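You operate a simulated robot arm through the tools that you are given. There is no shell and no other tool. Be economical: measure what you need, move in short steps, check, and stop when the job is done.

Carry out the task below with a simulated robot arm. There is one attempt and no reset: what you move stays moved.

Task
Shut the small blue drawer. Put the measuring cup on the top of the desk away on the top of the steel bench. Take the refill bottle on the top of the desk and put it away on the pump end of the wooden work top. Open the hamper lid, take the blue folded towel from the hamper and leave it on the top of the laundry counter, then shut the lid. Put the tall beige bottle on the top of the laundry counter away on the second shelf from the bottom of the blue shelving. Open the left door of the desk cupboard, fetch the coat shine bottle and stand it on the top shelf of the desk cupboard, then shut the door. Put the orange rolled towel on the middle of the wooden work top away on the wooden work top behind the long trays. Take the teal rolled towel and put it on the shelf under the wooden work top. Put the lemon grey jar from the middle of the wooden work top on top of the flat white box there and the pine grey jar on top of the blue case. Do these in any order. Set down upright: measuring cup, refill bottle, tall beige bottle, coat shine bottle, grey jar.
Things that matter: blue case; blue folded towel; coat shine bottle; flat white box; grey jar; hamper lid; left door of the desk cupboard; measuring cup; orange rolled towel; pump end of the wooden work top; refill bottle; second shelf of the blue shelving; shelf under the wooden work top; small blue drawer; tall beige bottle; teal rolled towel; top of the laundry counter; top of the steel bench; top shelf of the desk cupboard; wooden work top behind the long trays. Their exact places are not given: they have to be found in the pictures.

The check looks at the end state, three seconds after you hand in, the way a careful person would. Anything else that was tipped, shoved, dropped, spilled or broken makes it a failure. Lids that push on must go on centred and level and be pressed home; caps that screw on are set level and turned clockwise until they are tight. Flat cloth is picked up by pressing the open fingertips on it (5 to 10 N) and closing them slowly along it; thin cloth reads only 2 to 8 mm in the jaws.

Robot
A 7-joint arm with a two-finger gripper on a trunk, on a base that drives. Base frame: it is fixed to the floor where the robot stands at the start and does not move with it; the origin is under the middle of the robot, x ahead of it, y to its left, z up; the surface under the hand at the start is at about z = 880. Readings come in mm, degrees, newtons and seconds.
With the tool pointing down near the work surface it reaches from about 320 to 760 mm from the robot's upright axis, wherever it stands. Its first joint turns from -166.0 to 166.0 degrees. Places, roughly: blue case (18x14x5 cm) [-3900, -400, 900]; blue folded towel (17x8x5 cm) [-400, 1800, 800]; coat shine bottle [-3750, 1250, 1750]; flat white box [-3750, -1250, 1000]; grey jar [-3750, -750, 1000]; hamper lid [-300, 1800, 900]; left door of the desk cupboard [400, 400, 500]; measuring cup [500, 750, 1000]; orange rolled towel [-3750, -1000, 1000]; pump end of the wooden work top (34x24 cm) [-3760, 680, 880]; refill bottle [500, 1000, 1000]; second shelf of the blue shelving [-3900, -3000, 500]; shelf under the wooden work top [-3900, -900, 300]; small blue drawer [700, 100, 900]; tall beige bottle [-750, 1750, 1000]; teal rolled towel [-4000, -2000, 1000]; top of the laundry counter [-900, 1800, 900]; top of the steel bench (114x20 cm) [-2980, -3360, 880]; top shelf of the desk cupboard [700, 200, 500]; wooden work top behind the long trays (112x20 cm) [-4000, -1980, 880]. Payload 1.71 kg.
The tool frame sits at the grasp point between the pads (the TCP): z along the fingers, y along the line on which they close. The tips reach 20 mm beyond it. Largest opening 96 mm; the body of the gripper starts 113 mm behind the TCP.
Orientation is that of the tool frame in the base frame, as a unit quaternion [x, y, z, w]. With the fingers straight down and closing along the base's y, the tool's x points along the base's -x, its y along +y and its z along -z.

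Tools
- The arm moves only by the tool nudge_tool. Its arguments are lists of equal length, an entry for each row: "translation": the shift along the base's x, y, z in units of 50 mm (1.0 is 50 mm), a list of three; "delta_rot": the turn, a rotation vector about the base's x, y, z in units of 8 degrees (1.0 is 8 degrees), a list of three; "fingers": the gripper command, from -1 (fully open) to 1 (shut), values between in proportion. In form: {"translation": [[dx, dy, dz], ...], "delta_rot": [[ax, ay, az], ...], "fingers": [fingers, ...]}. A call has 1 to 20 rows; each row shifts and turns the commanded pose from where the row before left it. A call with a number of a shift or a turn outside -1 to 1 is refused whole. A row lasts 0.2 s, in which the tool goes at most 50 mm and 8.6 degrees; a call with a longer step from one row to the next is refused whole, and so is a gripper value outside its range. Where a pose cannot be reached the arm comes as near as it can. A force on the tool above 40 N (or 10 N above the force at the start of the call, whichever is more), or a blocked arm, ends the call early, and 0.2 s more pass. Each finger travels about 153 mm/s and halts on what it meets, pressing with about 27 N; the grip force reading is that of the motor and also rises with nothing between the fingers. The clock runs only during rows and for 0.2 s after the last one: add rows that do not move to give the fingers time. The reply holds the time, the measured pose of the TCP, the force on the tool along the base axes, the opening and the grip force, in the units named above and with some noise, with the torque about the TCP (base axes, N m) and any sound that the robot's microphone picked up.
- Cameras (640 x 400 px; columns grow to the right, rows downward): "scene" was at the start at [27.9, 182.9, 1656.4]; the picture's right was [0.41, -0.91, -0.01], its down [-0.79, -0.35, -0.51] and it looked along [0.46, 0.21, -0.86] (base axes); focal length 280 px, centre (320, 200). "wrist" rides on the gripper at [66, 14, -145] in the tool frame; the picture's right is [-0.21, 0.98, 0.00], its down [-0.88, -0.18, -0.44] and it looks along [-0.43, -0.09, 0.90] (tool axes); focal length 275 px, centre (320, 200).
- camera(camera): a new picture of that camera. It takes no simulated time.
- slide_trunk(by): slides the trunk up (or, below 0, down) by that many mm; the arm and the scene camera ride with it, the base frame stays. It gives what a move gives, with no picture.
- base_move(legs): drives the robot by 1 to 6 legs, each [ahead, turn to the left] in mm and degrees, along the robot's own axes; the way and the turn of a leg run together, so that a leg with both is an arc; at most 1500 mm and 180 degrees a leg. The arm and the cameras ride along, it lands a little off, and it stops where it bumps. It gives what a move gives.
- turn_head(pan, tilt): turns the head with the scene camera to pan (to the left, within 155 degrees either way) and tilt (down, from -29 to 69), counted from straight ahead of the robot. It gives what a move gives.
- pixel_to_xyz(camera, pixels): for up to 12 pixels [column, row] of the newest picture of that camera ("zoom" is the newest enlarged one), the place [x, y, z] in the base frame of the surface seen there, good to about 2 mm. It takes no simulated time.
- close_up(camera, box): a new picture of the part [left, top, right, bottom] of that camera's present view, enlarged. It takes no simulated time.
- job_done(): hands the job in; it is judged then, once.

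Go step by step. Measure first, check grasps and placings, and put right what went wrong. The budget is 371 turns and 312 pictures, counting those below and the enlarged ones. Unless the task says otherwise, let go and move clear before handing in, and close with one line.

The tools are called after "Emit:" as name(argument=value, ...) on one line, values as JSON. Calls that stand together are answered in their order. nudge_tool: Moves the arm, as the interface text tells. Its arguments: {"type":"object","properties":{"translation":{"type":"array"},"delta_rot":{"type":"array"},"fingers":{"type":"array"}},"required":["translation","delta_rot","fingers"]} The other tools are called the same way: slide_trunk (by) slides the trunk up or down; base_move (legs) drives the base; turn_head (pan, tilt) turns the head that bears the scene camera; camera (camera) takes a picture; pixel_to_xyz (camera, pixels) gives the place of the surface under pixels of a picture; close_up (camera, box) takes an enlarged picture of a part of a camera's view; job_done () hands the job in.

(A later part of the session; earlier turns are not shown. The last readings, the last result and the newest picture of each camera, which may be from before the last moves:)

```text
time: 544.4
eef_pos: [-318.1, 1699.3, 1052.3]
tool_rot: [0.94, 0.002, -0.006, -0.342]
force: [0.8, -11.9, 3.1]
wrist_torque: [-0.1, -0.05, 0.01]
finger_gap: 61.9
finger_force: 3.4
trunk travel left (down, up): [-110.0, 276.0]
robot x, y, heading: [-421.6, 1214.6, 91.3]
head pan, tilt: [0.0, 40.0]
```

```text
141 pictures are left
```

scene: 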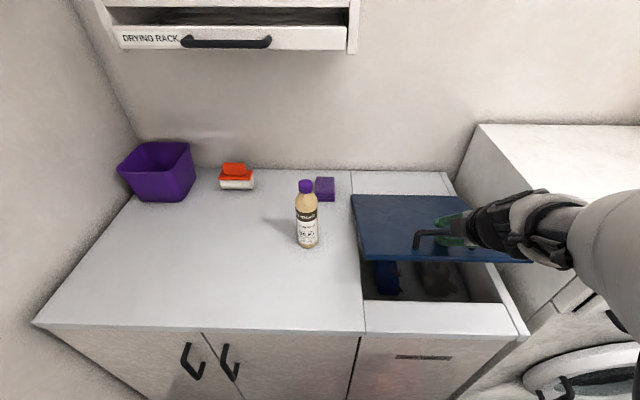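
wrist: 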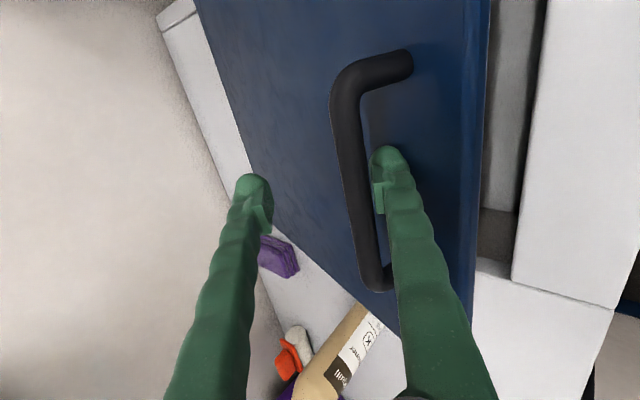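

Emit:
nudge_tool(translation=[[0, -0.1, 0.12], [0, -0.3, 0.36], [0, -0.4, 0.5], [0, -0.4, 0.5], [0, -0.4, 0.5], [0, 0, 0]], delta_rot=[[0, 0, 0], [0, 0, 0], [0, 0, 0], [0, 0, 0], [0, 0, 0], [0, 0, 0]], fingers=[-0.1, -0.1, -0.1, -0.1, -0.1, -0.1])

Emit:
camera(camera="scene")

```text
time: 545.8
eef_pos: [-317.2, 1612.8, 1156.1]
tool_rot: [0.938, 0.001, -0.007, -0.346]
force: [-0.4, -0.1, 0.5]
wrist_torque: [-0.01, 0.02, 0.01]
finger_gap: 52.8
finger_force: 0.0
trunk travel left (down, up): [-110.0, 276.0]
robot x, y, heading: [-418.3, 1216.2, 91.5]
head pan, tilt: [0.0, 40.0]
```

```text
140 pictures are left
```

scene: 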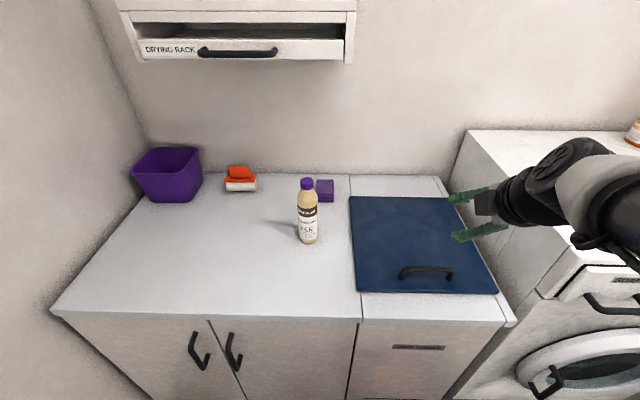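

The lid is closed again and nothing disturbed. From the face measurements the real hinge is at about y=1990, z=912, so I'll re-do it with the trunk at the top, base a bit closer, and the right arc.

Emit:
base_move(legs=[[25, 0]])

Emit:
nudge_tool(translation=[[-0.2, 0, -0.3], [-0.2, 0, -0.3], [-0.2, 0, -0.3], [-0.2, 0, -0.3], [0, 0, -0.3], [0, 0, 0]], delta_rot=[[-1, 0, 0], [-1, 0, 0], [-1, 0, 0], [-1, 0, 0], [-1, 0, 0], [0, 0, 0]], fingers=[-0.4, -0.4, -0.4, -0.4, -0.4, -0.4])

Emit:
slide_trunk(by=276)

```text
time: 546.6
eef_pos: [-317.7, 1634.2, 1152.9]
tool_rot: [0.939, 0.002, -0.007, -0.343]
force: [0.3, -0.2, -0.5]
wrist_torque: [0.04, 0.01, -0.01]
finger_gap: 52.8
finger_force: 0.0
trunk travel left (down, up): [-110.0, 276.0]
robot x, y, heading: [-421.4, 1226.7, 90.9]
head pan, tilt: [0.0, 40.0]
```

```text
time: 548.0
eef_pos: [-358.6, 1652.7, 1071.7]
tool_rot: [1.0, 0.0, -0.007, 0.008]
force: [-0.3, 0.1, -0.6]
wrist_torque: [-0.01, 0.02, 0.01]
finger_gap: 67.2
finger_force: 0.0
trunk travel left (down, up): [-110.0, 276.0]
robot x, y, heading: [-423.5, 1228.5, 90.5]
head pan, tilt: [0.0, 40.0]
```

```text
time: 550.8
eef_pos: [-359.6, 1653.7, 1346.3]
tool_rot: [1.0, -0.001, -0.006, 0.008]
force: [-0.2, 0.4, 0.9]
wrist_torque: [0.03, -0.01, -0.02]
finger_gap: 67.2
finger_force: 0.0
trunk travel left (down, up): [-386.0, 0.0]
robot x, y, heading: [-421.4, 1227.5, 90.8]
head pan, tilt: [0.0, 40.0]
```

Emit:
nudge_tool(translation=[[0, -0.1, -0.9], [0, -0.1, -0.9], [0, 0, -0.9], [0, 0, -0.9], [0, 0, -0.9], [0, 0, -0.9], [0, 0, -0.9], [0, 0, -0.9], [0, 0, 0]], delta_rot=[[0, 0, 0], [0, 0, 0], [0, 0, 0], [0, 0, 0], [0, 0, 0], [0, 0, 0], [0, 0, 0], [0, 0, 0], [0, 0, 0]], fingers=[-0.4, -0.4, -0.4, -0.4, -0.4, -0.4, -0.4, -0.4, -0.4])

Emit:
camera(camera="wrist")

Emit:
pixel_to_xyz(camera="wrist", pixels=[[310, 150], [300, 120], [318, 190], [305, 100]])

```text
time: 552.8
eef_pos: [-359.9, 1643.5, 987.9]
tool_rot: [1.0, 0.0, -0.008, 0.007]
force: [-0.7, 0.4, -0.3]
wrist_torque: [0.0, 0.03, 0.0]
finger_gap: 67.3
finger_force: 0.1
trunk travel left (down, up): [-386.0, 0.0]
robot x, y, heading: [-424.5, 1229.4, 90.7]
head pan, tilt: [0.0, 40.0]
```

```text
139 pictures are left
```

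wrist: 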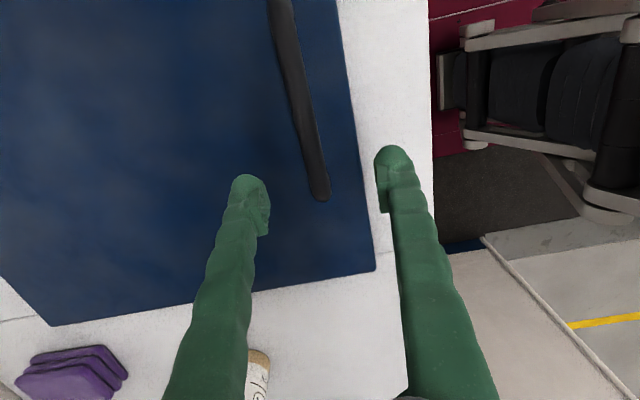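

```text
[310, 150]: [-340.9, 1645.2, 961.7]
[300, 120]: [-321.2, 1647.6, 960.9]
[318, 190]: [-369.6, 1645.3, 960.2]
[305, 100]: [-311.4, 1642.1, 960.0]
```

Bar at y≈1644. Lower 33 mm, shift x +15 and grip.

Emit:
nudge_tool(translation=[[0.3, 0.02, -0.35], [0, 0, -0.31], [0, 0, 0], [0, 0, 0], [0, 0, 0], [0, 0, 0], [0, 0, 0], [0, 0, 0]], delta_rot=[[0, 0, 0], [0, 0, 0], [0, 0, 0], [0, 0, 0], [0, 0, 0], [0, 0, 0], [0, 0, 0], [0, 0, 0]], fingers=[-0.4, -0.4, -0.4, 0, 0.3, 0.6, 0.9, 1])

```text
time: 554.6
eef_pos: [-344.6, 1644.1, 956.0]
tool_rot: [1.0, -0.001, -0.006, 0.007]
force: [1.8, 0.8, -1.2]
wrist_torque: [0.02, -0.02, 0.08]
finger_gap: 8.8
finger_force: 35.4
trunk travel left (down, up): [-386.0, 0.0]
robot x, y, heading: [-423.7, 1229.0, 90.3]
head pan, tilt: [0.0, 40.0]
```

Gripped at bar centre. Opening along the corrected arc to 50°.

Emit:
nudge_tool(translation=[[0, 0.11, 0.6], [0, 0.15, 0.59], [0, 0.21, 0.57], [0, 0.25, 0.55], [0, 0.31, 0.53], [0, 0.34, 0.5], [0, 0.39, 0.47], [0, 0.43, 0.43], [0, 0.46, 0.39], [0, 0.5, 0.35], [0, 0, 0]], delta_rot=[[0, 0, 0], [0, 0, 0], [0, 0, 0], [0, 0, 0], [0, 0, 0], [0, 0, 0], [0, 0, 0], [0, 0, 0], [0, 0, 0], [0, 0, 0], [0, 0, 0]], fingers=[1, 1, 1, 1, 1, 1, 1, 1, 1, 1, 1])

```text
time: 557.0
eef_pos: [-344.1, 1803.3, 1200.9]
tool_rot: [1.0, -0.001, -0.007, 0.008]
force: [-3.0, -1.6, 0.3]
wrist_torque: [0.08, 0.19, -0.16]
finger_gap: 8.6
finger_force: 35.1
trunk travel left (down, up): [-386.0, 0.0]
robot x, y, heading: [-423.0, 1231.5, 90.6]
head pan, tilt: [0.0, 40.0]
```

Forces near zero – the arc is right. Continue to 80°, tilting the tool.

Emit:
nudge_tool(translation=[[0, 0.52, 0.31], [0, 0.56, 0.26], [0, 0.57, 0.21], [0, 0.59, 0.16], [0, 0.6, 0.11], [0, 0.6, 0.06], [0, 0, 0]], delta_rot=[[0.2, 0, 0], [0.3, 0, 0], [0.4, 0, 0], [0.5, 0, 0], [0.5, 0, 0], [0.5, 0, 0], [0, 0, 0]], fingers=[1, 1, 1, 1, 1, 1, 1])

Emit:
camera(camera="wrist")

```text
time: 558.6
eef_pos: [-344.3, 1975.2, 1257.1]
tool_rot: [0.987, 0.0, -0.006, -0.159]
force: [-0.9, 1.2, -4.3]
wrist_torque: [0.12, -0.06, -0.23]
finger_gap: 9.1
finger_force: 35.7
trunk travel left (down, up): [-386.0, 0.0]
robot x, y, heading: [-424.3, 1226.7, 90.4]
head pan, tilt: [0.0, 40.0]
```

```text
138 pictures are left
```

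wrist: 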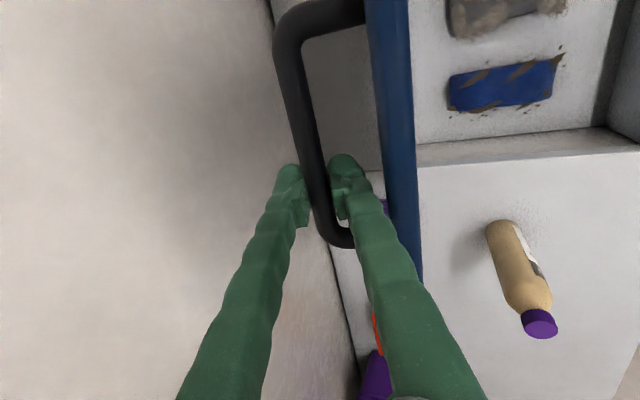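

At ~80° with good grip. Continue past 90°.

Emit:
nudge_tool(translation=[[0, 0.6, 0], [0, 0.6, -0.04], [0, 0.5, -0.07], [0, 0.5, -0.1], [0, 0, 0]], delta_rot=[[0.2, 0, 0], [0.2, 0, 0], [0.2, 0, 0], [0.2, 0, 0], [0, 0, 0]], fingers=[1, 1, 1, 1, 1])

Emit:
camera(camera="scene")

Emit:
camera(camera="wrist")

```text
time: 559.5
eef_pos: [-344.7, 2046.4, 1258.8]
tool_rot: [0.979, 0.002, -0.006, -0.202]
force: [4.6, -19.6, 29.2]
wrist_torque: [-9.48, 1.1, 0.41]
finger_gap: 30.6
finger_force: 35.1
out of reach, approached as far as the arm can: row 4
trunk travel left (down, up): [-386.0, 0.0]
robot x, y, heading: [-426.6, 1231.7, 90.3]
head pan, tilt: [0.0, 40.0]
stopped in row 4: the force on the tool passed its limit at 51 N (the readings are from after the stop); the commanded pose is now the measured one
```

```text
137 pictures are left
```

scene: 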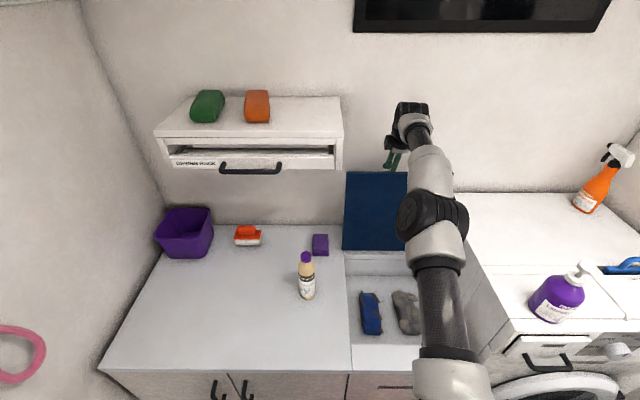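

```text
136 pictures are left
```

wrist: 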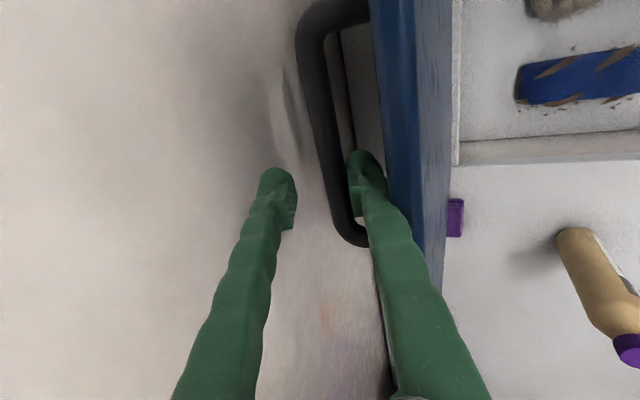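

Emit:
pixel_to_xyz(camera="scene", pixels=[[365, 180], [365, 210], [365, 245], [380, 176]])

```text
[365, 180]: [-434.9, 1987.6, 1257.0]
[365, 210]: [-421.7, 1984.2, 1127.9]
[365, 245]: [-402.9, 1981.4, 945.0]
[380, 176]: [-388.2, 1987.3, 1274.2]
```

Lid reads 91° – past vertical. I relieve the pressure slightly and withdraw along the tool axis.

Emit:
nudge_tool(translation=[[0, -0.1, 0], [0, 0, 0]], delta_rot=[[-0.4, 0, 0], [0, 0, 0]], fingers=[0.4, 0.4])

Emit:
camera(camera="wrist")

Emit:
pixel_to_xyz(camera="scene", pixels=[[365, 180]])

```text
time: 560.1
eef_pos: [-346.7, 2064.7, 1234.3]
tool_rot: [0.986, 0.0, -0.007, -0.164]
force: [-2.5, 0.1, -6.7]
wrist_torque: [0.11, -0.25, -0.13]
finger_gap: 30.3
finger_force: 1.2
out of reach, approached as far as the arm can: row 1
trunk travel left (down, up): [-386.0, 0.0]
robot x, y, heading: [-422.1, 1226.7, 90.4]
head pan, tilt: [0.0, 40.0]
```

```text
135 pictures are left
```

wrist: 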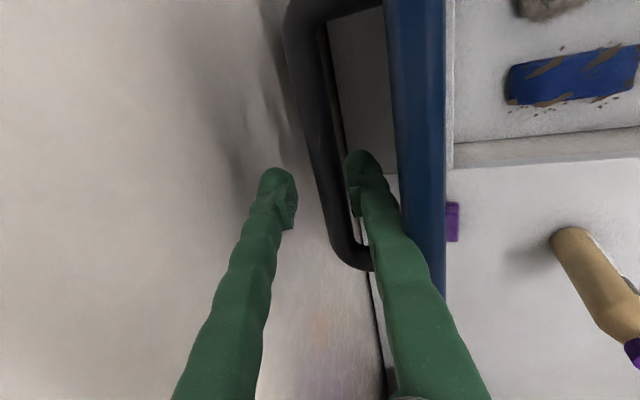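

```text
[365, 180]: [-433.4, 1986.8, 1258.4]
```

Emit:
nudge_tool(translation=[[0, -0.12, 0.05], [0, -0.15, 0.42], [0, -0.25, 0.75], [0, -0.25, 0.75], [0, 0, 0]], delta_rot=[[0, 0, 0], [0, 0, 0], [0, 0, 0], [0, 0, 0], [0, 0, 0]], fingers=[0.3, 0.3, 0.3, 0.3, 0.3])

Emit:
camera(camera="scene")

Emit:
camera(camera="wrist")

```text
time: 561.3
eef_pos: [-342.2, 2013.9, 1347.3]
tool_rot: [0.985, 0.0, -0.007, -0.171]
force: [-0.6, 0.5, -0.5]
wrist_torque: [-0.05, -0.02, 0.02]
finger_gap: 33.4
finger_force: 0.1
trunk travel left (down, up): [-386.0, 0.0]
robot x, y, heading: [-419.7, 1229.2, 90.5]
head pan, tilt: [0.0, 40.0]
```

```text
134 pictures are left
```

scene: 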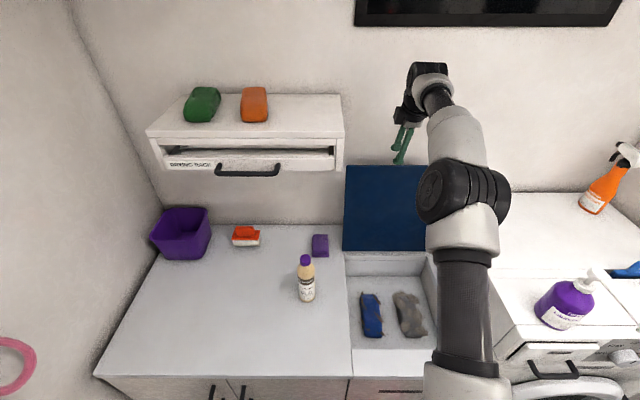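

```text
133 pictures are left
```

wrist: 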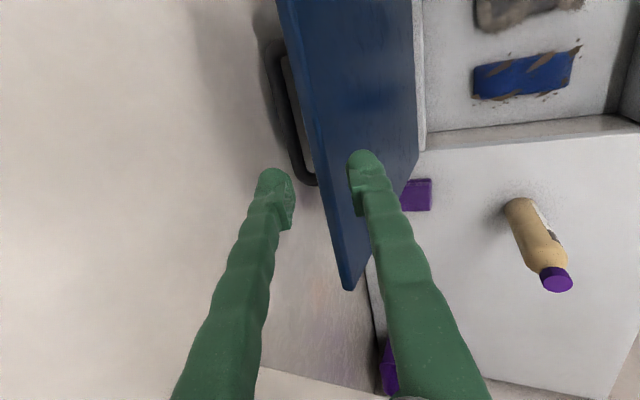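

The lid stays open on its own, leaning back. Now move away, turn the tool back 90° and level, lower the trunk, and look into the hamper.

Emit:
nudge_tool(translation=[[0, -0.5, 0.3], [0, -0.9, 0], [0, -0.9, 0], [0, -0.9, 0], [-0.1, -0.9, 0], [-0.2, -0.8, 0], [-0.2, 0, 0], [-0.2, 0, 0], [-0.2, 0, 0], [-0.1, 0, 0], [0, 0, 0], [0, 0, 0], [0, 0, 0]], delta_rot=[[0, 0, 0], [-0.5, 0, 0], [-1, 0, 0], [-0.95, 0, 0], [0, 0, -0.98], [0, 0, -0.98], [0, 0, -0.98], [0, 0, -0.98], [0, 0, -0.98], [0, 0, -0.98], [0, 0, -0.98], [0, 0, -0.98], [0, 0, -0.98]], fingers=[-0.2, -1, -1, -1, -1, -1, -1, -1, -1, -1, -1, -1, -1])

Emit:
slide_trunk(by=-220)

Emit:
nudge_tool(translation=[[0, 0, 0], [0, 0, 0], [0, 0, 0], [0, 0, 0]], delta_rot=[[0, 0, -0.98], [0, 0, -0.98], [0, 0, -0.47], [0, 0, 0]], fingers=[-1, -1, -1, -1])

Emit:
camera(camera="wrist")

Emit:
camera(camera="scene")

```text
time: 564.1
eef_pos: [-394.6, 1768.3, 1362.4]
tool_rot: [0.816, -0.578, -0.003, -0.006]
force: [0.3, -1.3, 0.3]
wrist_torque: [-0.02, -0.02, 0.05]
finger_gap: 96.0
finger_force: 0.1
trunk travel left (down, up): [-386.0, 0.0]
robot x, y, heading: [-422.6, 1230.9, 90.4]
head pan, tilt: [0.0, 40.0]
```

```text
time: 566.4
eef_pos: [-395.5, 1768.1, 1142.4]
tool_rot: [0.816, -0.579, -0.004, -0.006]
force: [0.6, 0.0, 0.0]
wrist_torque: [-0.01, 0.03, 0.03]
finger_gap: 96.1
finger_force: 0.0
trunk travel left (down, up): [-166.0, 220.0]
robot x, y, heading: [-427.2, 1232.1, 90.1]
head pan, tilt: [0.0, 40.0]
```

```text
time: 567.4
eef_pos: [-396.1, 1767.9, 1142.8]
tool_rot: [-0.707, 0.707, 0.003, 0.006]
force: [-0.5, -0.8, 0.3]
wrist_torque: [0.0, -0.01, 0.0]
finger_gap: 96.1
finger_force: 0.1
trunk travel left (down, up): [-166.0, 220.0]
robot x, y, heading: [-422.3, 1230.8, 90.4]
head pan, tilt: [0.0, 40.0]
```

```text
132 pictures are left
```

wrist: 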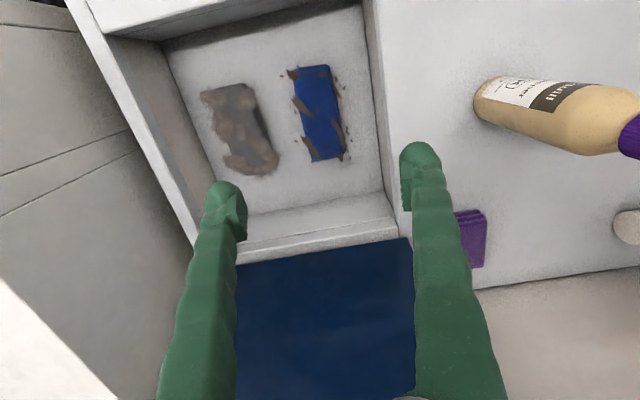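

```text
131 pictures are left
```

scene: 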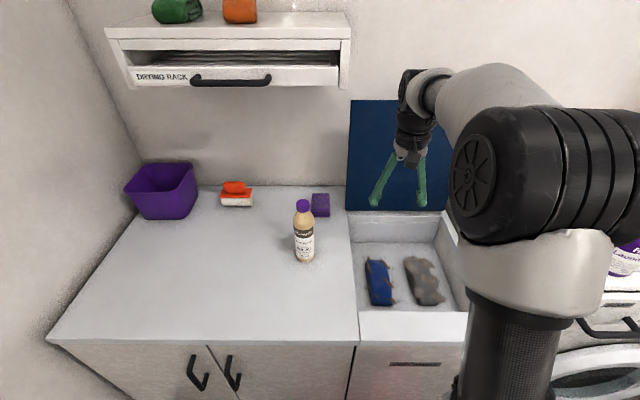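

Blue towel in view at (318,113). Measuring.

Emit:
pixel_to_xyz(camera="wrist", pixels=[[318, 113], [300, 75], [325, 70], [315, 150], [340, 148], [302, 110], [332, 105], [360, 120], [280, 130], [240, 230], [375, 100], [290, 240]])

Emit:
close_up(camera="wrist", box=[160, 30, 420, 190])

```text
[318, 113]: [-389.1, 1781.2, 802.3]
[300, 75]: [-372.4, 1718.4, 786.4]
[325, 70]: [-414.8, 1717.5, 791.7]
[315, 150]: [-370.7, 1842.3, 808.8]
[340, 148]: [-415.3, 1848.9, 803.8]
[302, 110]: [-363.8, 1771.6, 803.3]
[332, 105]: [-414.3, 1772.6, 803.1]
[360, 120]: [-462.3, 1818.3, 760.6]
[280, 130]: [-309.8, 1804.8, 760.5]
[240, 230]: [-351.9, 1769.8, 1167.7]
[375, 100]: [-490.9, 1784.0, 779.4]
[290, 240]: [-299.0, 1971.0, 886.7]
```

```text
2.46 times, centred on (290, 110) of wrist
```

zoom: 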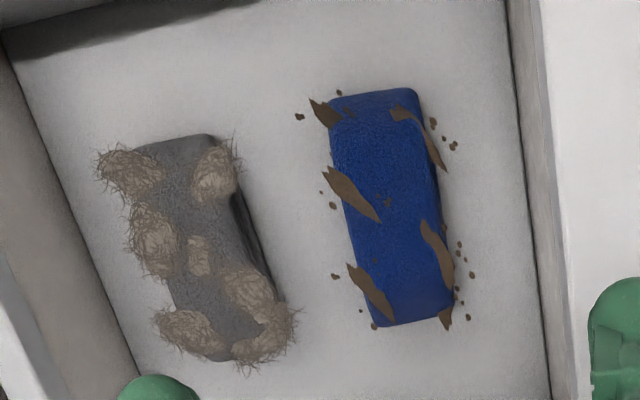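

Towel centre ≈(−391,1782), top ≈805, floor 760. Descend to z≈787 and close.

Emit:
nudge_tool(translation=[[0.1, 0.28, -0.9], [0, 0, -0.95], [0, 0, -0.95], [0, 0, -0.95], [0, 0, -0.95], [0, 0, -0.95], [0, 0, -0.8], [0, 0, -0.6], [0, 0, 0]], delta_rot=[[0, 0, 0], [0, 0, 0], [0, 0, 0], [0, 0, 0], [0, 0, 0], [0, 0, 0], [0, 0, 0], [0, 0, 0], [0, 0, 0]], fingers=[-1, -1, -1, -1, -1, -1, -1, -1, -1])

Emit:
camera(camera="wrist")

```text
time: 569.4
eef_pos: [-390.9, 1781.4, 789.6]
tool_rot: [-0.707, 0.707, 0.002, 0.007]
force: [-0.5, -0.8, 0.1]
wrist_torque: [-0.01, 0.0, -0.04]
finger_gap: 95.8
finger_force: 0.0
trunk travel left (down, up): [-166.0, 220.0]
robot x, y, heading: [-419.8, 1232.7, 90.5]
head pan, tilt: [0.0, 40.0]
```

```text
129 pictures are left
```

wrist: 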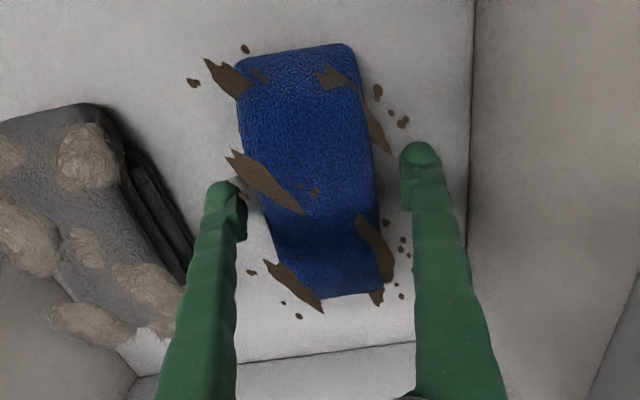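

Fingers straddle the towel. Closing and lifting.

Emit:
nudge_tool(translation=[[0, 0, -0.06], [0, 0, 0], [0, 0, 0], [0, 0, 0], [0, 0, 0], [0, 0, 0], [0, 0, 0]], delta_rot=[[0, 0, 0], [0, 0, 0], [0, 0, 0], [0, 0, 0], [0, 0, 0], [0, 0, 0], [0, 0, 0]], fingers=[-0.7, -0.4, -0.1, 0.2, 0.5, 0.8, 0.8])

Emit:
nudge_tool(translation=[[0, 0, 0.4], [0, 0, 0.9], [0, 0, 0.9], [0, 0, 0.9], [0, 0, 0.9], [0, 0, 0.7], [0, 0, 0]], delta_rot=[[0, 0, 0], [0, 0, 0], [0, 0, 0], [0, 0, 0], [0, 0, 0], [0, 0, 0], [0, 0, 0]], fingers=[0.8, 0.8, 0.8, 0.8, 0.8, 0.8, 0.8])

Emit:
camera(camera="wrist")

Emit:
camera(camera="scene")

```text
time: 571.0
eef_pos: [-390.4, 1781.1, 788.9]
tool_rot: [0.707, -0.707, -0.002, -0.007]
force: [0.3, 0.4, 7.7]
wrist_torque: [-0.1, 0.04, 0.01]
finger_gap: 72.3
finger_force: 26.7
trunk travel left (down, up): [-166.0, 220.0]
robot x, y, heading: [-420.8, 1229.9, 90.6]
head pan, tilt: [0.0, 40.0]
```

```text
time: 572.6
eef_pos: [-390.9, 1781.4, 1022.4]
tool_rot: [0.707, -0.707, -0.003, -0.006]
force: [0.6, 0.0, -0.9]
wrist_torque: [0.0, 0.01, -0.01]
finger_gap: 72.4
finger_force: 26.6
trunk travel left (down, up): [-166.0, 220.0]
robot x, y, heading: [-426.1, 1231.3, 90.4]
head pan, tilt: [0.0, 40.0]
```

```text
128 pictures are left
```

wrist: 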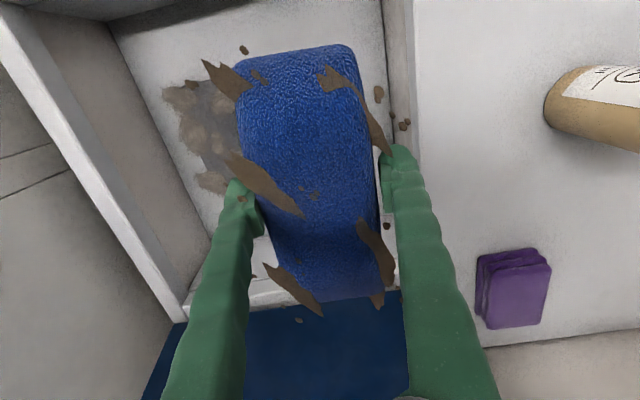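

```text
127 pictures are left
```

scene: 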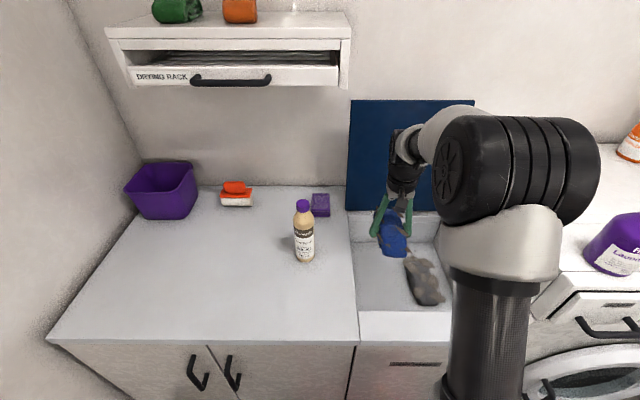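

Towel held. I carry it around in front of the beige bottle to the free counter area at (−830,1690).

Emit:
nudge_tool(translation=[[0, -0.5, 0.7], [0, -0.7, 0.6], [0, -0.8, 0.3], [0, -0.8, 0], [-0.95, 0, 0], [-0.95, 0, 0], [-0.95, 0, 0], [-0.95, 0, 0], [-0.95, 0, 0], [-0.95, 0, 0], [-0.95, 0, 0], [-0.95, 0, 0], [-0.95, 0.2, 0], [-0.25, 0.7, 0], [0, 0, 0]], delta_rot=[[0, 0, 0], [0, 0, 0], [0, 0, 0], [0, 0, 0], [0, 0, 0], [0, 0, 0], [0, 0, 0], [0, 0, 0], [0, 0, 0], [0, 0, 0], [0, 0, 0], [0, 0, 0], [0, 0, 0], [0, 0, 0], [0, 0, 0]], fingers=[0.8, 0.8, 0.8, 0.8, 0.8, 0.8, 0.8, 0.8, 0.8, 0.8, 0.8, 0.8, 0.8, 0.8, 0.8])

Emit:
camera(camera="scene")

Emit:
camera(camera="wrist")

```text
time: 575.8
eef_pos: [-830.7, 1686.3, 1101.7]
tool_rot: [-0.707, 0.707, 0.003, 0.006]
force: [0.2, -0.9, -0.4]
wrist_torque: [-0.01, 0.0, 0.0]
finger_gap: 71.7
finger_force: 27.3
trunk travel left (down, up): [-166.0, 220.0]
robot x, y, heading: [-424.4, 1232.7, 90.2]
head pan, tilt: [0.0, 40.0]
```

```text
126 pictures are left
```

scene: 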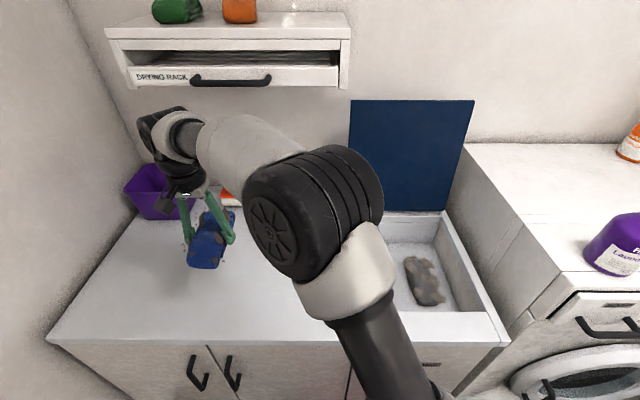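

```text
125 pictures are left
```

wrist: 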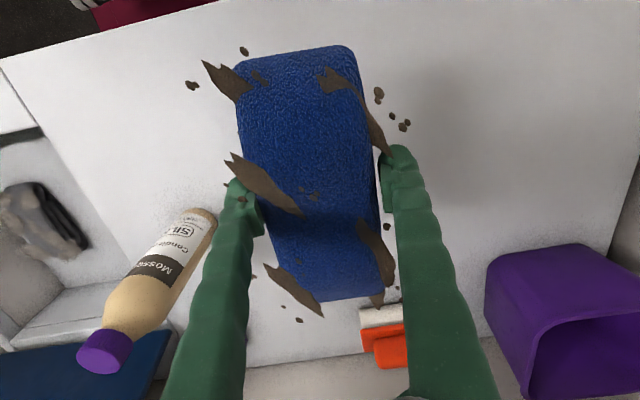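

Clear counter beneath. Lowering.

Emit:
nudge_tool(translation=[[0, 0, -0.9], [0, 0, -0.9], [0, 0, -0.9], [0, 0, -0.55], [0, 0, -0.1], [0, 0, 0]], delta_rot=[[0, 0, 0], [0, 0, 0], [0, 0, 0], [0, 0, 0], [0, 0, 0], [0, 0, 0]], fingers=[0.8, 0.8, 0.8, 0.8, 0.8, 0.8])

Emit:
nudge_tool(translation=[[0, 0, -0.05], [0, 0, -0.04], [0, 0, 0]], delta_rot=[[0, 0, 0], [0, 0, 0], [0, 0, 0]], fingers=[0.8, 0.8, 0.8])

```text
time: 577.2
eef_pos: [-831.5, 1686.3, 933.7]
tool_rot: [0.707, -0.707, -0.003, -0.007]
force: [0.1, -0.4, -0.3]
wrist_torque: [-0.01, 0.02, 0.01]
finger_gap: 72.0
finger_force: 27.4
trunk travel left (down, up): [-166.0, 220.0]
robot x, y, heading: [-424.5, 1225.0, 90.0]
head pan, tilt: [0.0, 40.0]
```

```text
time: 578.0
eef_pos: [-830.4, 1686.0, 928.9]
tool_rot: [0.707, -0.707, -0.001, -0.006]
force: [-0.4, -0.2, -1.3]
wrist_torque: [0.02, -0.02, 0.01]
finger_gap: 72.0
finger_force: 26.7
trunk travel left (down, up): [-166.0, 220.0]
robot x, y, heading: [-422.9, 1231.1, 90.5]
head pan, tilt: [0.0, 40.0]
```

Almost down (z 929); release softly and rise.

Emit:
nudge_tool(translation=[[0, 0, -0.04], [0, 0, 0], [0, 0, 0], [0, 0, 0], [0, 0, 0], [0, 0, 0.4], [0, 0, 0.9], [0, 0, 0.9], [0, 0, 0.9], [0, 0, 0.9], [0, 0, 0]], delta_rot=[[0, 0, 0], [0, 0, 0], [0, 0, 0], [0, 0, 0], [0, 0, 0], [0, 0, 0], [0, 0, 0], [0, 0, 0], [0, 0, 0], [0, 0, 0], [0, 0, 0]], fingers=[0.6, -0.5, -0.7, -0.9, -1, -1, -1, -1, -1, -1, -1])

Emit:
camera(camera="wrist")

```text
time: 580.4
eef_pos: [-832.2, 1688.5, 1129.0]
tool_rot: [0.707, -0.707, -0.003, -0.006]
force: [0.4, -0.8, -0.6]
wrist_torque: [0.01, 0.0, 0.03]
finger_gap: 96.2
finger_force: 0.1
trunk travel left (down, up): [-166.0, 220.0]
robot x, y, heading: [-420.9, 1228.9, 90.6]
head pan, tilt: [0.0, 40.0]
```

```text
124 pictures are left
```

wrist: 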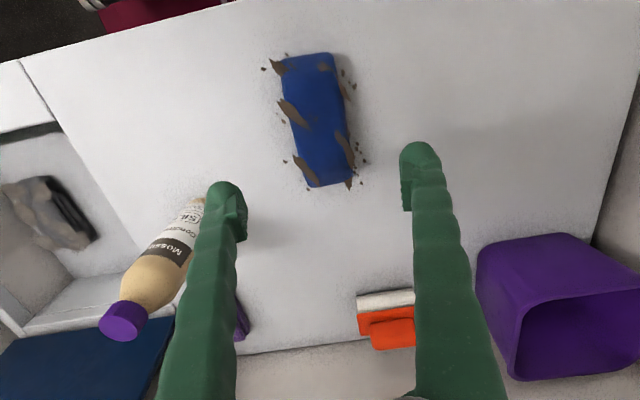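

Blue towel lies on the counter. Now shut the lid: measuring its rest angle and the rack's right side.

Emit:
camera(camera="scene")

Emit:
pixel_to_xyz(camera="scene", pixels=[[365, 104], [365, 150], [365, 200], [400, 104], [455, 104], [345, 70], [345, 40], [349, 25], [410, 80], [440, 104]])

```text
123 pictures are left
```

scene: 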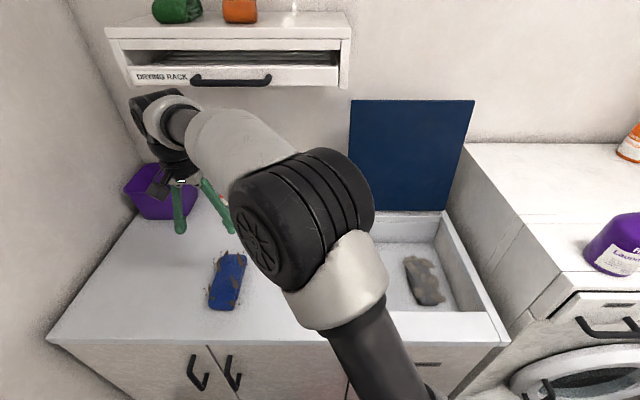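

```text
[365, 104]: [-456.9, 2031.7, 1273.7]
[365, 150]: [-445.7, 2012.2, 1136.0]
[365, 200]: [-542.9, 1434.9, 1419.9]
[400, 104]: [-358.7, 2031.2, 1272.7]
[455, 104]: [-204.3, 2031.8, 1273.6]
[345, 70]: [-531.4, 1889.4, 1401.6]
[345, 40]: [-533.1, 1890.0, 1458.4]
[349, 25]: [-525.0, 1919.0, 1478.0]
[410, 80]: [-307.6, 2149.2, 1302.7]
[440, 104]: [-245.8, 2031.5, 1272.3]
```

Lid rests at ~98° (inner face y≈2032 at the top, z≈1275). I'll straddle its top edge at x≈−420 and bring it over under control. Raising trunk and turning the tool.

Emit:
slide_trunk(by=220)

Emit:
nudge_tool(translation=[[0.8, 0, 0], [0.8, 0, 0], [0.8, 0, 0], [0.8, 0, 0], [0.8, 0, 0], [0.8, 0, 0], [0.8, 0, 0], [0.8, 0, 0], [0.8, 0, 0], [0.8, 0, 0], [0.24, 0, 0], [0, 0, 0], [0, 0.5, 0], [0, 0.5, 0], [0, 0.5, 0], [0, 0, 0]], delta_rot=[[0, 0, 0.98], [0, 0, 0.98], [0, 0, 0.98], [0, 0, 0.98], [0, 0, 0.98], [0, 0, 0.98], [0, 0, 0.98], [0, 0, 0.98], [0, 0, 0.98], [0, 0, 0.98], [0, 0, 0.98], [0, 0, 0.47], [0.8, 0, 0], [0.8, 0, 0], [0.8, 0, 0], [0, 0, 0]], fingers=[-0.1, -0.1, -0.1, -0.1, -0.1, -0.1, -0.1, -0.1, -0.1, -0.1, -0.1, -0.1, -0.1, -0.1, -0.1, -0.1])

```text
time: 582.8
eef_pos: [-831.2, 1688.3, 1349.5]
tool_rot: [0.707, -0.707, -0.002, -0.007]
force: [0.1, -0.7, 0.2]
wrist_torque: [0.03, 0.01, 0.03]
finger_gap: 96.1
finger_force: 0.1
trunk travel left (down, up): [-386.0, 0.0]
robot x, y, heading: [-421.1, 1227.9, 90.1]
head pan, tilt: [0.0, 40.0]
```

```text
time: 586.2
eef_pos: [-421.4, 1764.1, 1349.8]
tool_rot: [0.985, 0.001, -0.006, -0.17]
force: [-0.4, -0.1, 0.8]
wrist_torque: [0.0, 0.01, 0.01]
finger_gap: 52.8
finger_force: 0.0
trunk travel left (down, up): [-386.0, 0.0]
robot x, y, heading: [-423.2, 1229.5, 90.3]
head pan, tilt: [0.0, 40.0]
```

Emit:
nudge_tool(translation=[[0, 0.85, 0], [0, 0.85, 0], [0, 0.85, 0], [0, 0.85, 0], [0, 0.85, 0], [0, 0.65, 0], [0, 0, 0]], delta_rot=[[0, 0, 0], [0, 0, 0], [0, 0, 0], [0, 0, 0], [0, 0, 0], [0, 0, 0], [0, 0, 0]], fingers=[-0.1, -0.1, -0.1, -0.1, -0.1, -0.1, -0.1])

Emit:
camera(camera="wrist")

```text
time: 587.8
eef_pos: [-420.2, 2006.3, 1349.1]
tool_rot: [0.985, 0.001, -0.006, -0.17]
force: [-0.2, -0.2, 0.5]
wrist_torque: [0.04, -0.02, 0.0]
finger_gap: 52.7
finger_force: 0.0
trunk travel left (down, up): [-386.0, 0.0]
robot x, y, heading: [-426.3, 1229.5, 90.2]
head pan, tilt: [0.0, 40.0]
```

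```text
122 pictures are left
```

wrist: 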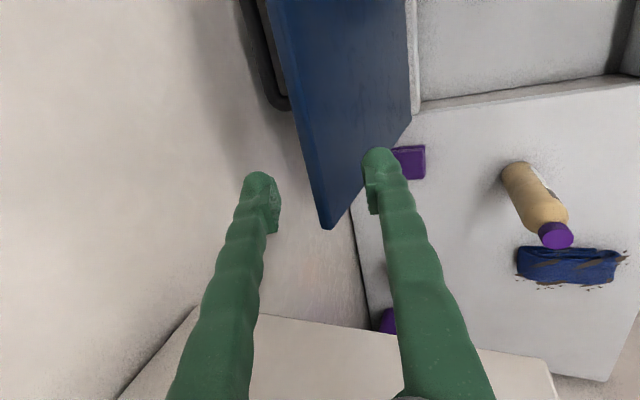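

The lid edge lies between the fingers. Descend along the tool axis.

Emit:
nudge_tool(translation=[[0, 0.2, -0.55], [0, 0.2, -0.55], [0, 0.2, -0.5], [0, 0, 0]], delta_rot=[[0, 0, 0], [0, 0, 0], [0, 0, 0], [0, 0, 0]], fingers=[-0.1, -0.1, -0.1, -0.1])

Emit:
camera(camera="wrist")

```text
time: 588.8
eef_pos: [-421.1, 2035.9, 1268.7]
tool_rot: [0.986, 0.001, -0.006, -0.169]
force: [1.1, -0.2, 0.3]
wrist_torque: [0.04, 0.02, 0.03]
finger_gap: 52.8
finger_force: 0.1
trunk travel left (down, up): [-386.0, 0.0]
robot x, y, heading: [-421.6, 1226.9, 90.4]
head pan, tilt: [0.0, 40.0]
```

```text
121 pictures are left
```

wrist: 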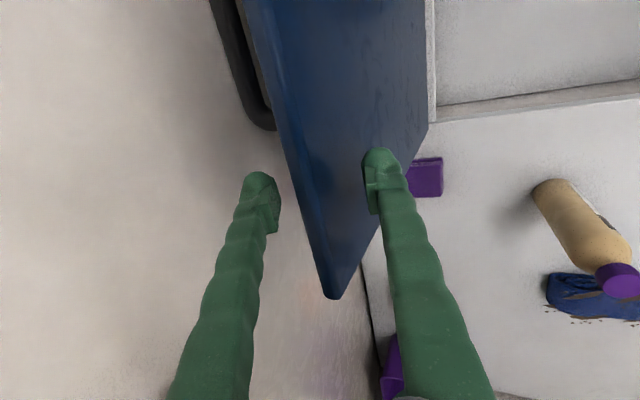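

Plate is between the fingers. Pull it forward past vertical to ~75°.

Emit:
nudge_tool(translation=[[0, -0.5, 0.03], [0, -0.5, 0.03], [0, -0.5, -0.03], [0, -0.5, -0.05], [0, -0.45, -0.07], [0, -0.4, -0.08], [0, 0, 0]], delta_rot=[[0, 0, 0], [0, 0, 0], [0, 0, 0], [0, 0, 0], [0, 0, 0], [0, 0, 0], [0, 0, 0]], fingers=[-0.1, -0.1, 0, 0.1, 0.2, 0.2, 0.2])

Emit:
camera(camera="wrist")

```text
time: 590.4
eef_pos: [-419.1, 1896.4, 1259.7]
tool_rot: [0.986, 0.0, -0.006, -0.169]
force: [0.1, 0.0, -0.9]
wrist_torque: [-0.03, 0.0, 0.01]
finger_gap: 38.9
finger_force: 0.3
trunk travel left (down, up): [-386.0, 0.0]
robot x, y, heading: [-420.1, 1230.5, 90.4]
head pan, tilt: [0.0, 40.0]
```

```text
120 pictures are left
```

wrist: 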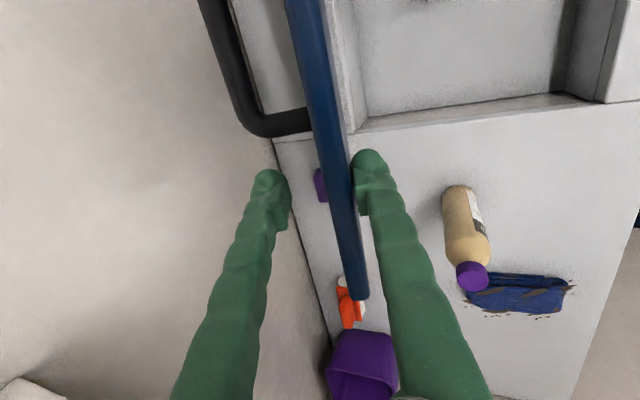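

Lid rests on the front finger, aligned with the tool. Grip the plate.

Emit:
nudge_tool(translation=[[0, 0, 0], [0, 0, 0], [0, 0, 0], [0, 0, 0]], delta_rot=[[0, 0, 0], [0, 0, 0], [0, 0, 0], [0, 0, 0]], fingers=[0.4, 0.6, 0.8, 0.8])

```text
time: 591.4
eef_pos: [-419.6, 1896.0, 1259.5]
tool_rot: [0.986, 0.001, -0.007, -0.168]
force: [-0.1, -2.1, -1.8]
wrist_torque: [-0.51, -0.08, 0.13]
finger_gap: 13.3
finger_force: 34.7
trunk travel left (down, up): [-386.0, 0.0]
robot x, y, heading: [-420.9, 1230.5, 90.5]
head pan, tilt: [0.0, 40.0]
```

Gripped plate (13 mm). Rotating lid and tool together down to ~50°.

Emit:
nudge_tool(translation=[[0, -0.6, -0.19], [0, -0.58, -0.24], [0, -0.56, -0.29], [0, -0.53, -0.34], [0, -0.5, -0.38], [0, 0, 0]], delta_rot=[[0.625, 0, 0], [0.625, 0, 0], [0.625, 0, 0], [0.625, 0, 0], [0.625, 0, 0], [0, 0, 0]], fingers=[0.8, 0.8, 0.8, 0.8, 0.8, 0.8])

```text
time: 592.8
eef_pos: [-419.2, 1757.1, 1188.8]
tool_rot: [0.926, 0.002, -0.006, -0.378]
force: [8.5, -5.0, 0.4]
wrist_torque: [-0.82, -0.55, -0.18]
finger_gap: 13.0
finger_force: 35.2
trunk travel left (down, up): [-386.0, 0.0]
robot x, y, heading: [-423.5, 1232.3, 90.4]
head pan, tilt: [0.0, 40.0]
```

Emit:
nudge_tool(translation=[[0, -0.46, -0.42], [0, -0.42, -0.46], [0, -0.38, -0.5], [0, 0, 0]], delta_rot=[[0.625, 0, 0], [0.625, 0, 0], [0.625, 0, 0], [0, 0, 0]], fingers=[0.8, 0.8, 0.8, 0.8])

Emit:
camera(camera="scene")

```text
time: 593.2
eef_pos: [-418.2, 1732.9, 1165.4]
tool_rot: [0.907, 0.002, -0.006, -0.422]
force: [-0.1, -14.6, 8.2]
wrist_torque: [-0.97, -0.75, -0.41]
finger_gap: 13.2
finger_force: 35.0
out of reach, approached as far as the arm can: row 2
trunk travel left (down, up): [-386.0, 0.0]
robot x, y, heading: [-424.0, 1229.6, 90.1]
head pan, tilt: [0.0, 40.0]
stopped in row 2: the force on the tool passed its limit at 80 N (the readings are from after the stop); the commanded pose is now the measured one
```

```text
119 pictures are left
```

scene: 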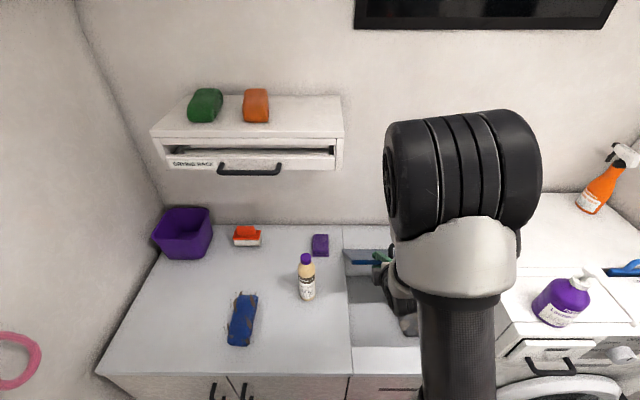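

Posture limit reached at ~45° with the lid supported. I'll loosen the straddle so the lid rests on the front finger, then lower in steps, giving the backward component with the base.

Emit:
nudge_tool(translation=[[0, 0, 0], [0, 0, 0], [0, 0.05, -0.3], [0, 0.05, -0.3], [0, 0, 0]], delta_rot=[[0, 0, 0], [0, 0, 0], [0, 0, 0], [0, 0, 0], [0, 0, 0]], fingers=[0.4, 0.1, 0.1, 0.1, 0.1])

Emit:
camera(camera="wrist")

```text
time: 594.4
eef_pos: [-419.0, 1743.4, 1134.0]
tool_rot: [0.907, 0.003, -0.006, -0.422]
force: [-0.5, -1.6, -1.1]
wrist_torque: [0.02, 0.0, 0.02]
finger_gap: 44.2
finger_force: 0.5
trunk travel left (down, up): [-386.0, 0.0]
robot x, y, heading: [-422.7, 1227.3, 90.3]
head pan, tilt: [0.0, 40.0]
```

```text
118 pictures are left
```

wrist: 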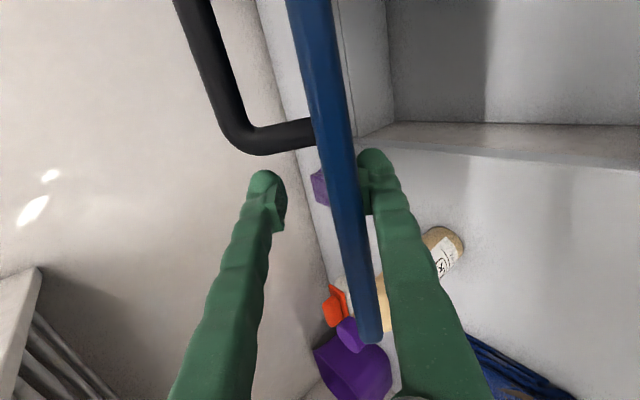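

Works: the lid follows the supporting finger. Base back 45, then arm down.

Emit:
base_move(legs=[[-45, 0]])

Emit:
nudge_tool(translation=[[0, 0, -0.4], [0, 0, -0.4], [0, 0, -0.2], [0, 0, 0]], delta_rot=[[0, 0, 0], [0, 0, 0], [0, 0, 0], [0, 0, 0]], fingers=[0.1, 0.1, 0.1, 0.1])

Emit:
camera(camera="wrist")

```text
time: 595.4
eef_pos: [-417.9, 1710.1, 1128.4]
tool_rot: [0.909, 0.003, -0.006, -0.417]
force: [-0.8, -0.5, 0.4]
wrist_torque: [-0.05, -0.01, 0.01]
finger_gap: 42.9
finger_force: 0.1
trunk travel left (down, up): [-386.0, 0.0]
robot x, y, heading: [-422.7, 1185.1, 90.5]
head pan, tilt: [0.0, 40.0]
```

```text
time: 596.4
eef_pos: [-418.5, 1724.7, 1071.4]
tool_rot: [0.912, 0.003, -0.006, -0.41]
force: [-0.1, 0.7, 0.7]
wrist_torque: [-0.04, 0.0, -0.01]
finger_gap: 43.5
finger_force: 0.1
trunk travel left (down, up): [-386.0, 0.0]
robot x, y, heading: [-424.6, 1184.1, 90.3]
head pan, tilt: [0.0, 40.0]
```

```text
117 pictures are left
```

wrist: 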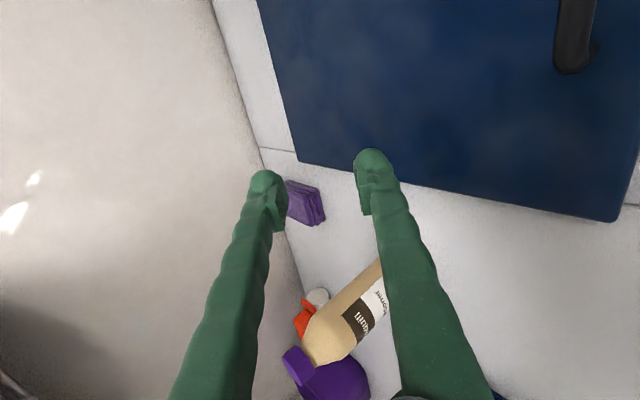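

The lid slipped off and closed. Checking its state.

Emit:
nudge_tool(translation=[[0, -0.5, 0.5], [0, -0.5, 0.5], [0, -0.5, 0.6], [0, 0, 0.8], [0, 0, 0]], delta_rot=[[0, 0, 0], [-1, 0, 0], [-1, 0, 0], [-1, 0, 0], [-1, 0, 0]], fingers=[0.1, -0.2, -0.2, -0.2, -0.2])

Emit:
camera(camera="scene")

Emit:
pixel_to_xyz(camera="scene", pixels=[[360, 290], [365, 320], [400, 300], [240, 310], [305, 270], [350, 250]])

```text
time: 597.6
eef_pos: [-429.1, 1648.2, 1193.7]
tool_rot: [0.989, 0.011, -0.004, -0.147]
force: [6.6, 0.6, 0.3]
wrist_torque: [-0.14, 0.77, 0.24]
finger_gap: 57.8
finger_force: 0.0
out of reach, approached as far as the arm can: row 1
trunk travel left (down, up): [-386.0, 0.0]
robot x, y, heading: [-422.8, 1182.2, 90.5]
head pan, tilt: [0.0, 40.0]
```

```text
116 pictures are left
```

scene: 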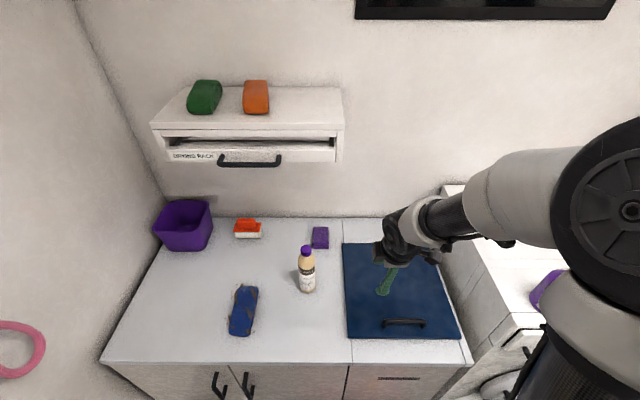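

```text
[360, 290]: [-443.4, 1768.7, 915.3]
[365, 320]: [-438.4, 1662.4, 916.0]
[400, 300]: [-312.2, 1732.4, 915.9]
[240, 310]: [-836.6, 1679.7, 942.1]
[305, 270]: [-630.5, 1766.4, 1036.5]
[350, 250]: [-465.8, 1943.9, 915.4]
```

Lid is shut (z 915). Now the beige bottle: I lower the trunk, back the base 200, and set the tool to a 30°-down forward pose.

Emit:
nudge_tool(translation=[[0, 0, 0.5], [0, 0, 0], [0, 0, 0], [0, 0, 0], [0, 0, 0], [0, 0, 0], [0, 0, 0], [0, 0, 0], [0, 0, 0], [0, 0, 0], [0, 0, 0], [0, 0, 0], [0, 0, 0], [0, 0, 0]], delta_rot=[[-1, 0, 0], [-1, 0, 0], [0, 0, -0.98], [0, 0, -0.98], [0, 0, -0.98], [0, 0, -0.98], [0, 0, -0.98], [0, 0, -0.98], [0, 0, -0.98], [0, 0, -0.98], [0, 0, -0.98], [0, 0, -0.98], [0, 0, -0.98], [0, 0, -0.3]], fingers=[-1, -1, -1, -1, -1, -1, -1, -1, -1, -1, -1, -1, -1, -1])

Emit:
base_move(legs=[[-210, 0]])

Emit:
slide_trunk(by=-220)

Emit:
close_up(camera="scene", box=[200, 60, 520, 260])

```text
time: 600.6
eef_pos: [-417.9, 1640.2, 1224.0]
tool_rot: [0.715, -0.699, 0.003, -0.013]
force: [-0.6, 0.4, 0.1]
wrist_torque: [0.0, 0.0, 0.0]
finger_gap: 96.0
finger_force: 0.0
trunk travel left (down, up): [-386.0, 0.0]
robot x, y, heading: [-423.0, 1184.3, 90.6]
head pan, tilt: [0.0, 40.0]
```

```text
time: 602.3
eef_pos: [-415.2, 1425.7, 1223.0]
tool_rot: [0.714, -0.7, 0.003, -0.012]
force: [0.8, -0.1, -0.1]
wrist_torque: [0.01, -0.02, 0.03]
finger_gap: 95.8
finger_force: 0.0
trunk travel left (down, up): [-386.0, 0.0]
robot x, y, heading: [-423.6, 969.8, 90.2]
head pan, tilt: [0.0, 40.0]
```

```text
time: 604.6
eef_pos: [-416.1, 1431.6, 1001.0]
tool_rot: [0.714, -0.7, 0.005, -0.011]
force: [0.4, -0.1, 0.6]
wrist_torque: [-0.01, 0.01, -0.03]
finger_gap: 96.0
finger_force: 0.1
trunk travel left (down, up): [-166.0, 220.0]
robot x, y, heading: [-420.6, 972.8, 90.2]
head pan, tilt: [0.0, 40.0]
```

```text
2.00 times, centred on (360, 160) of scene
```

zoom: 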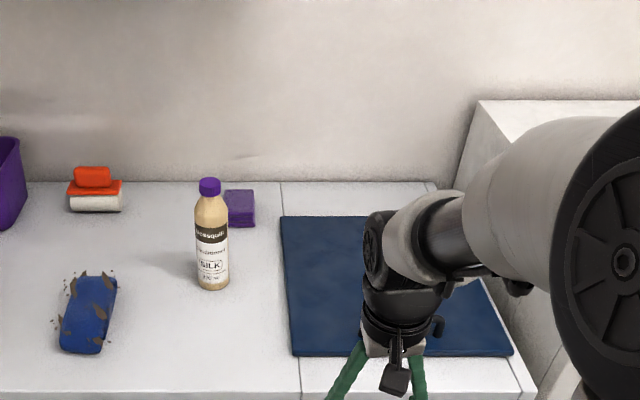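

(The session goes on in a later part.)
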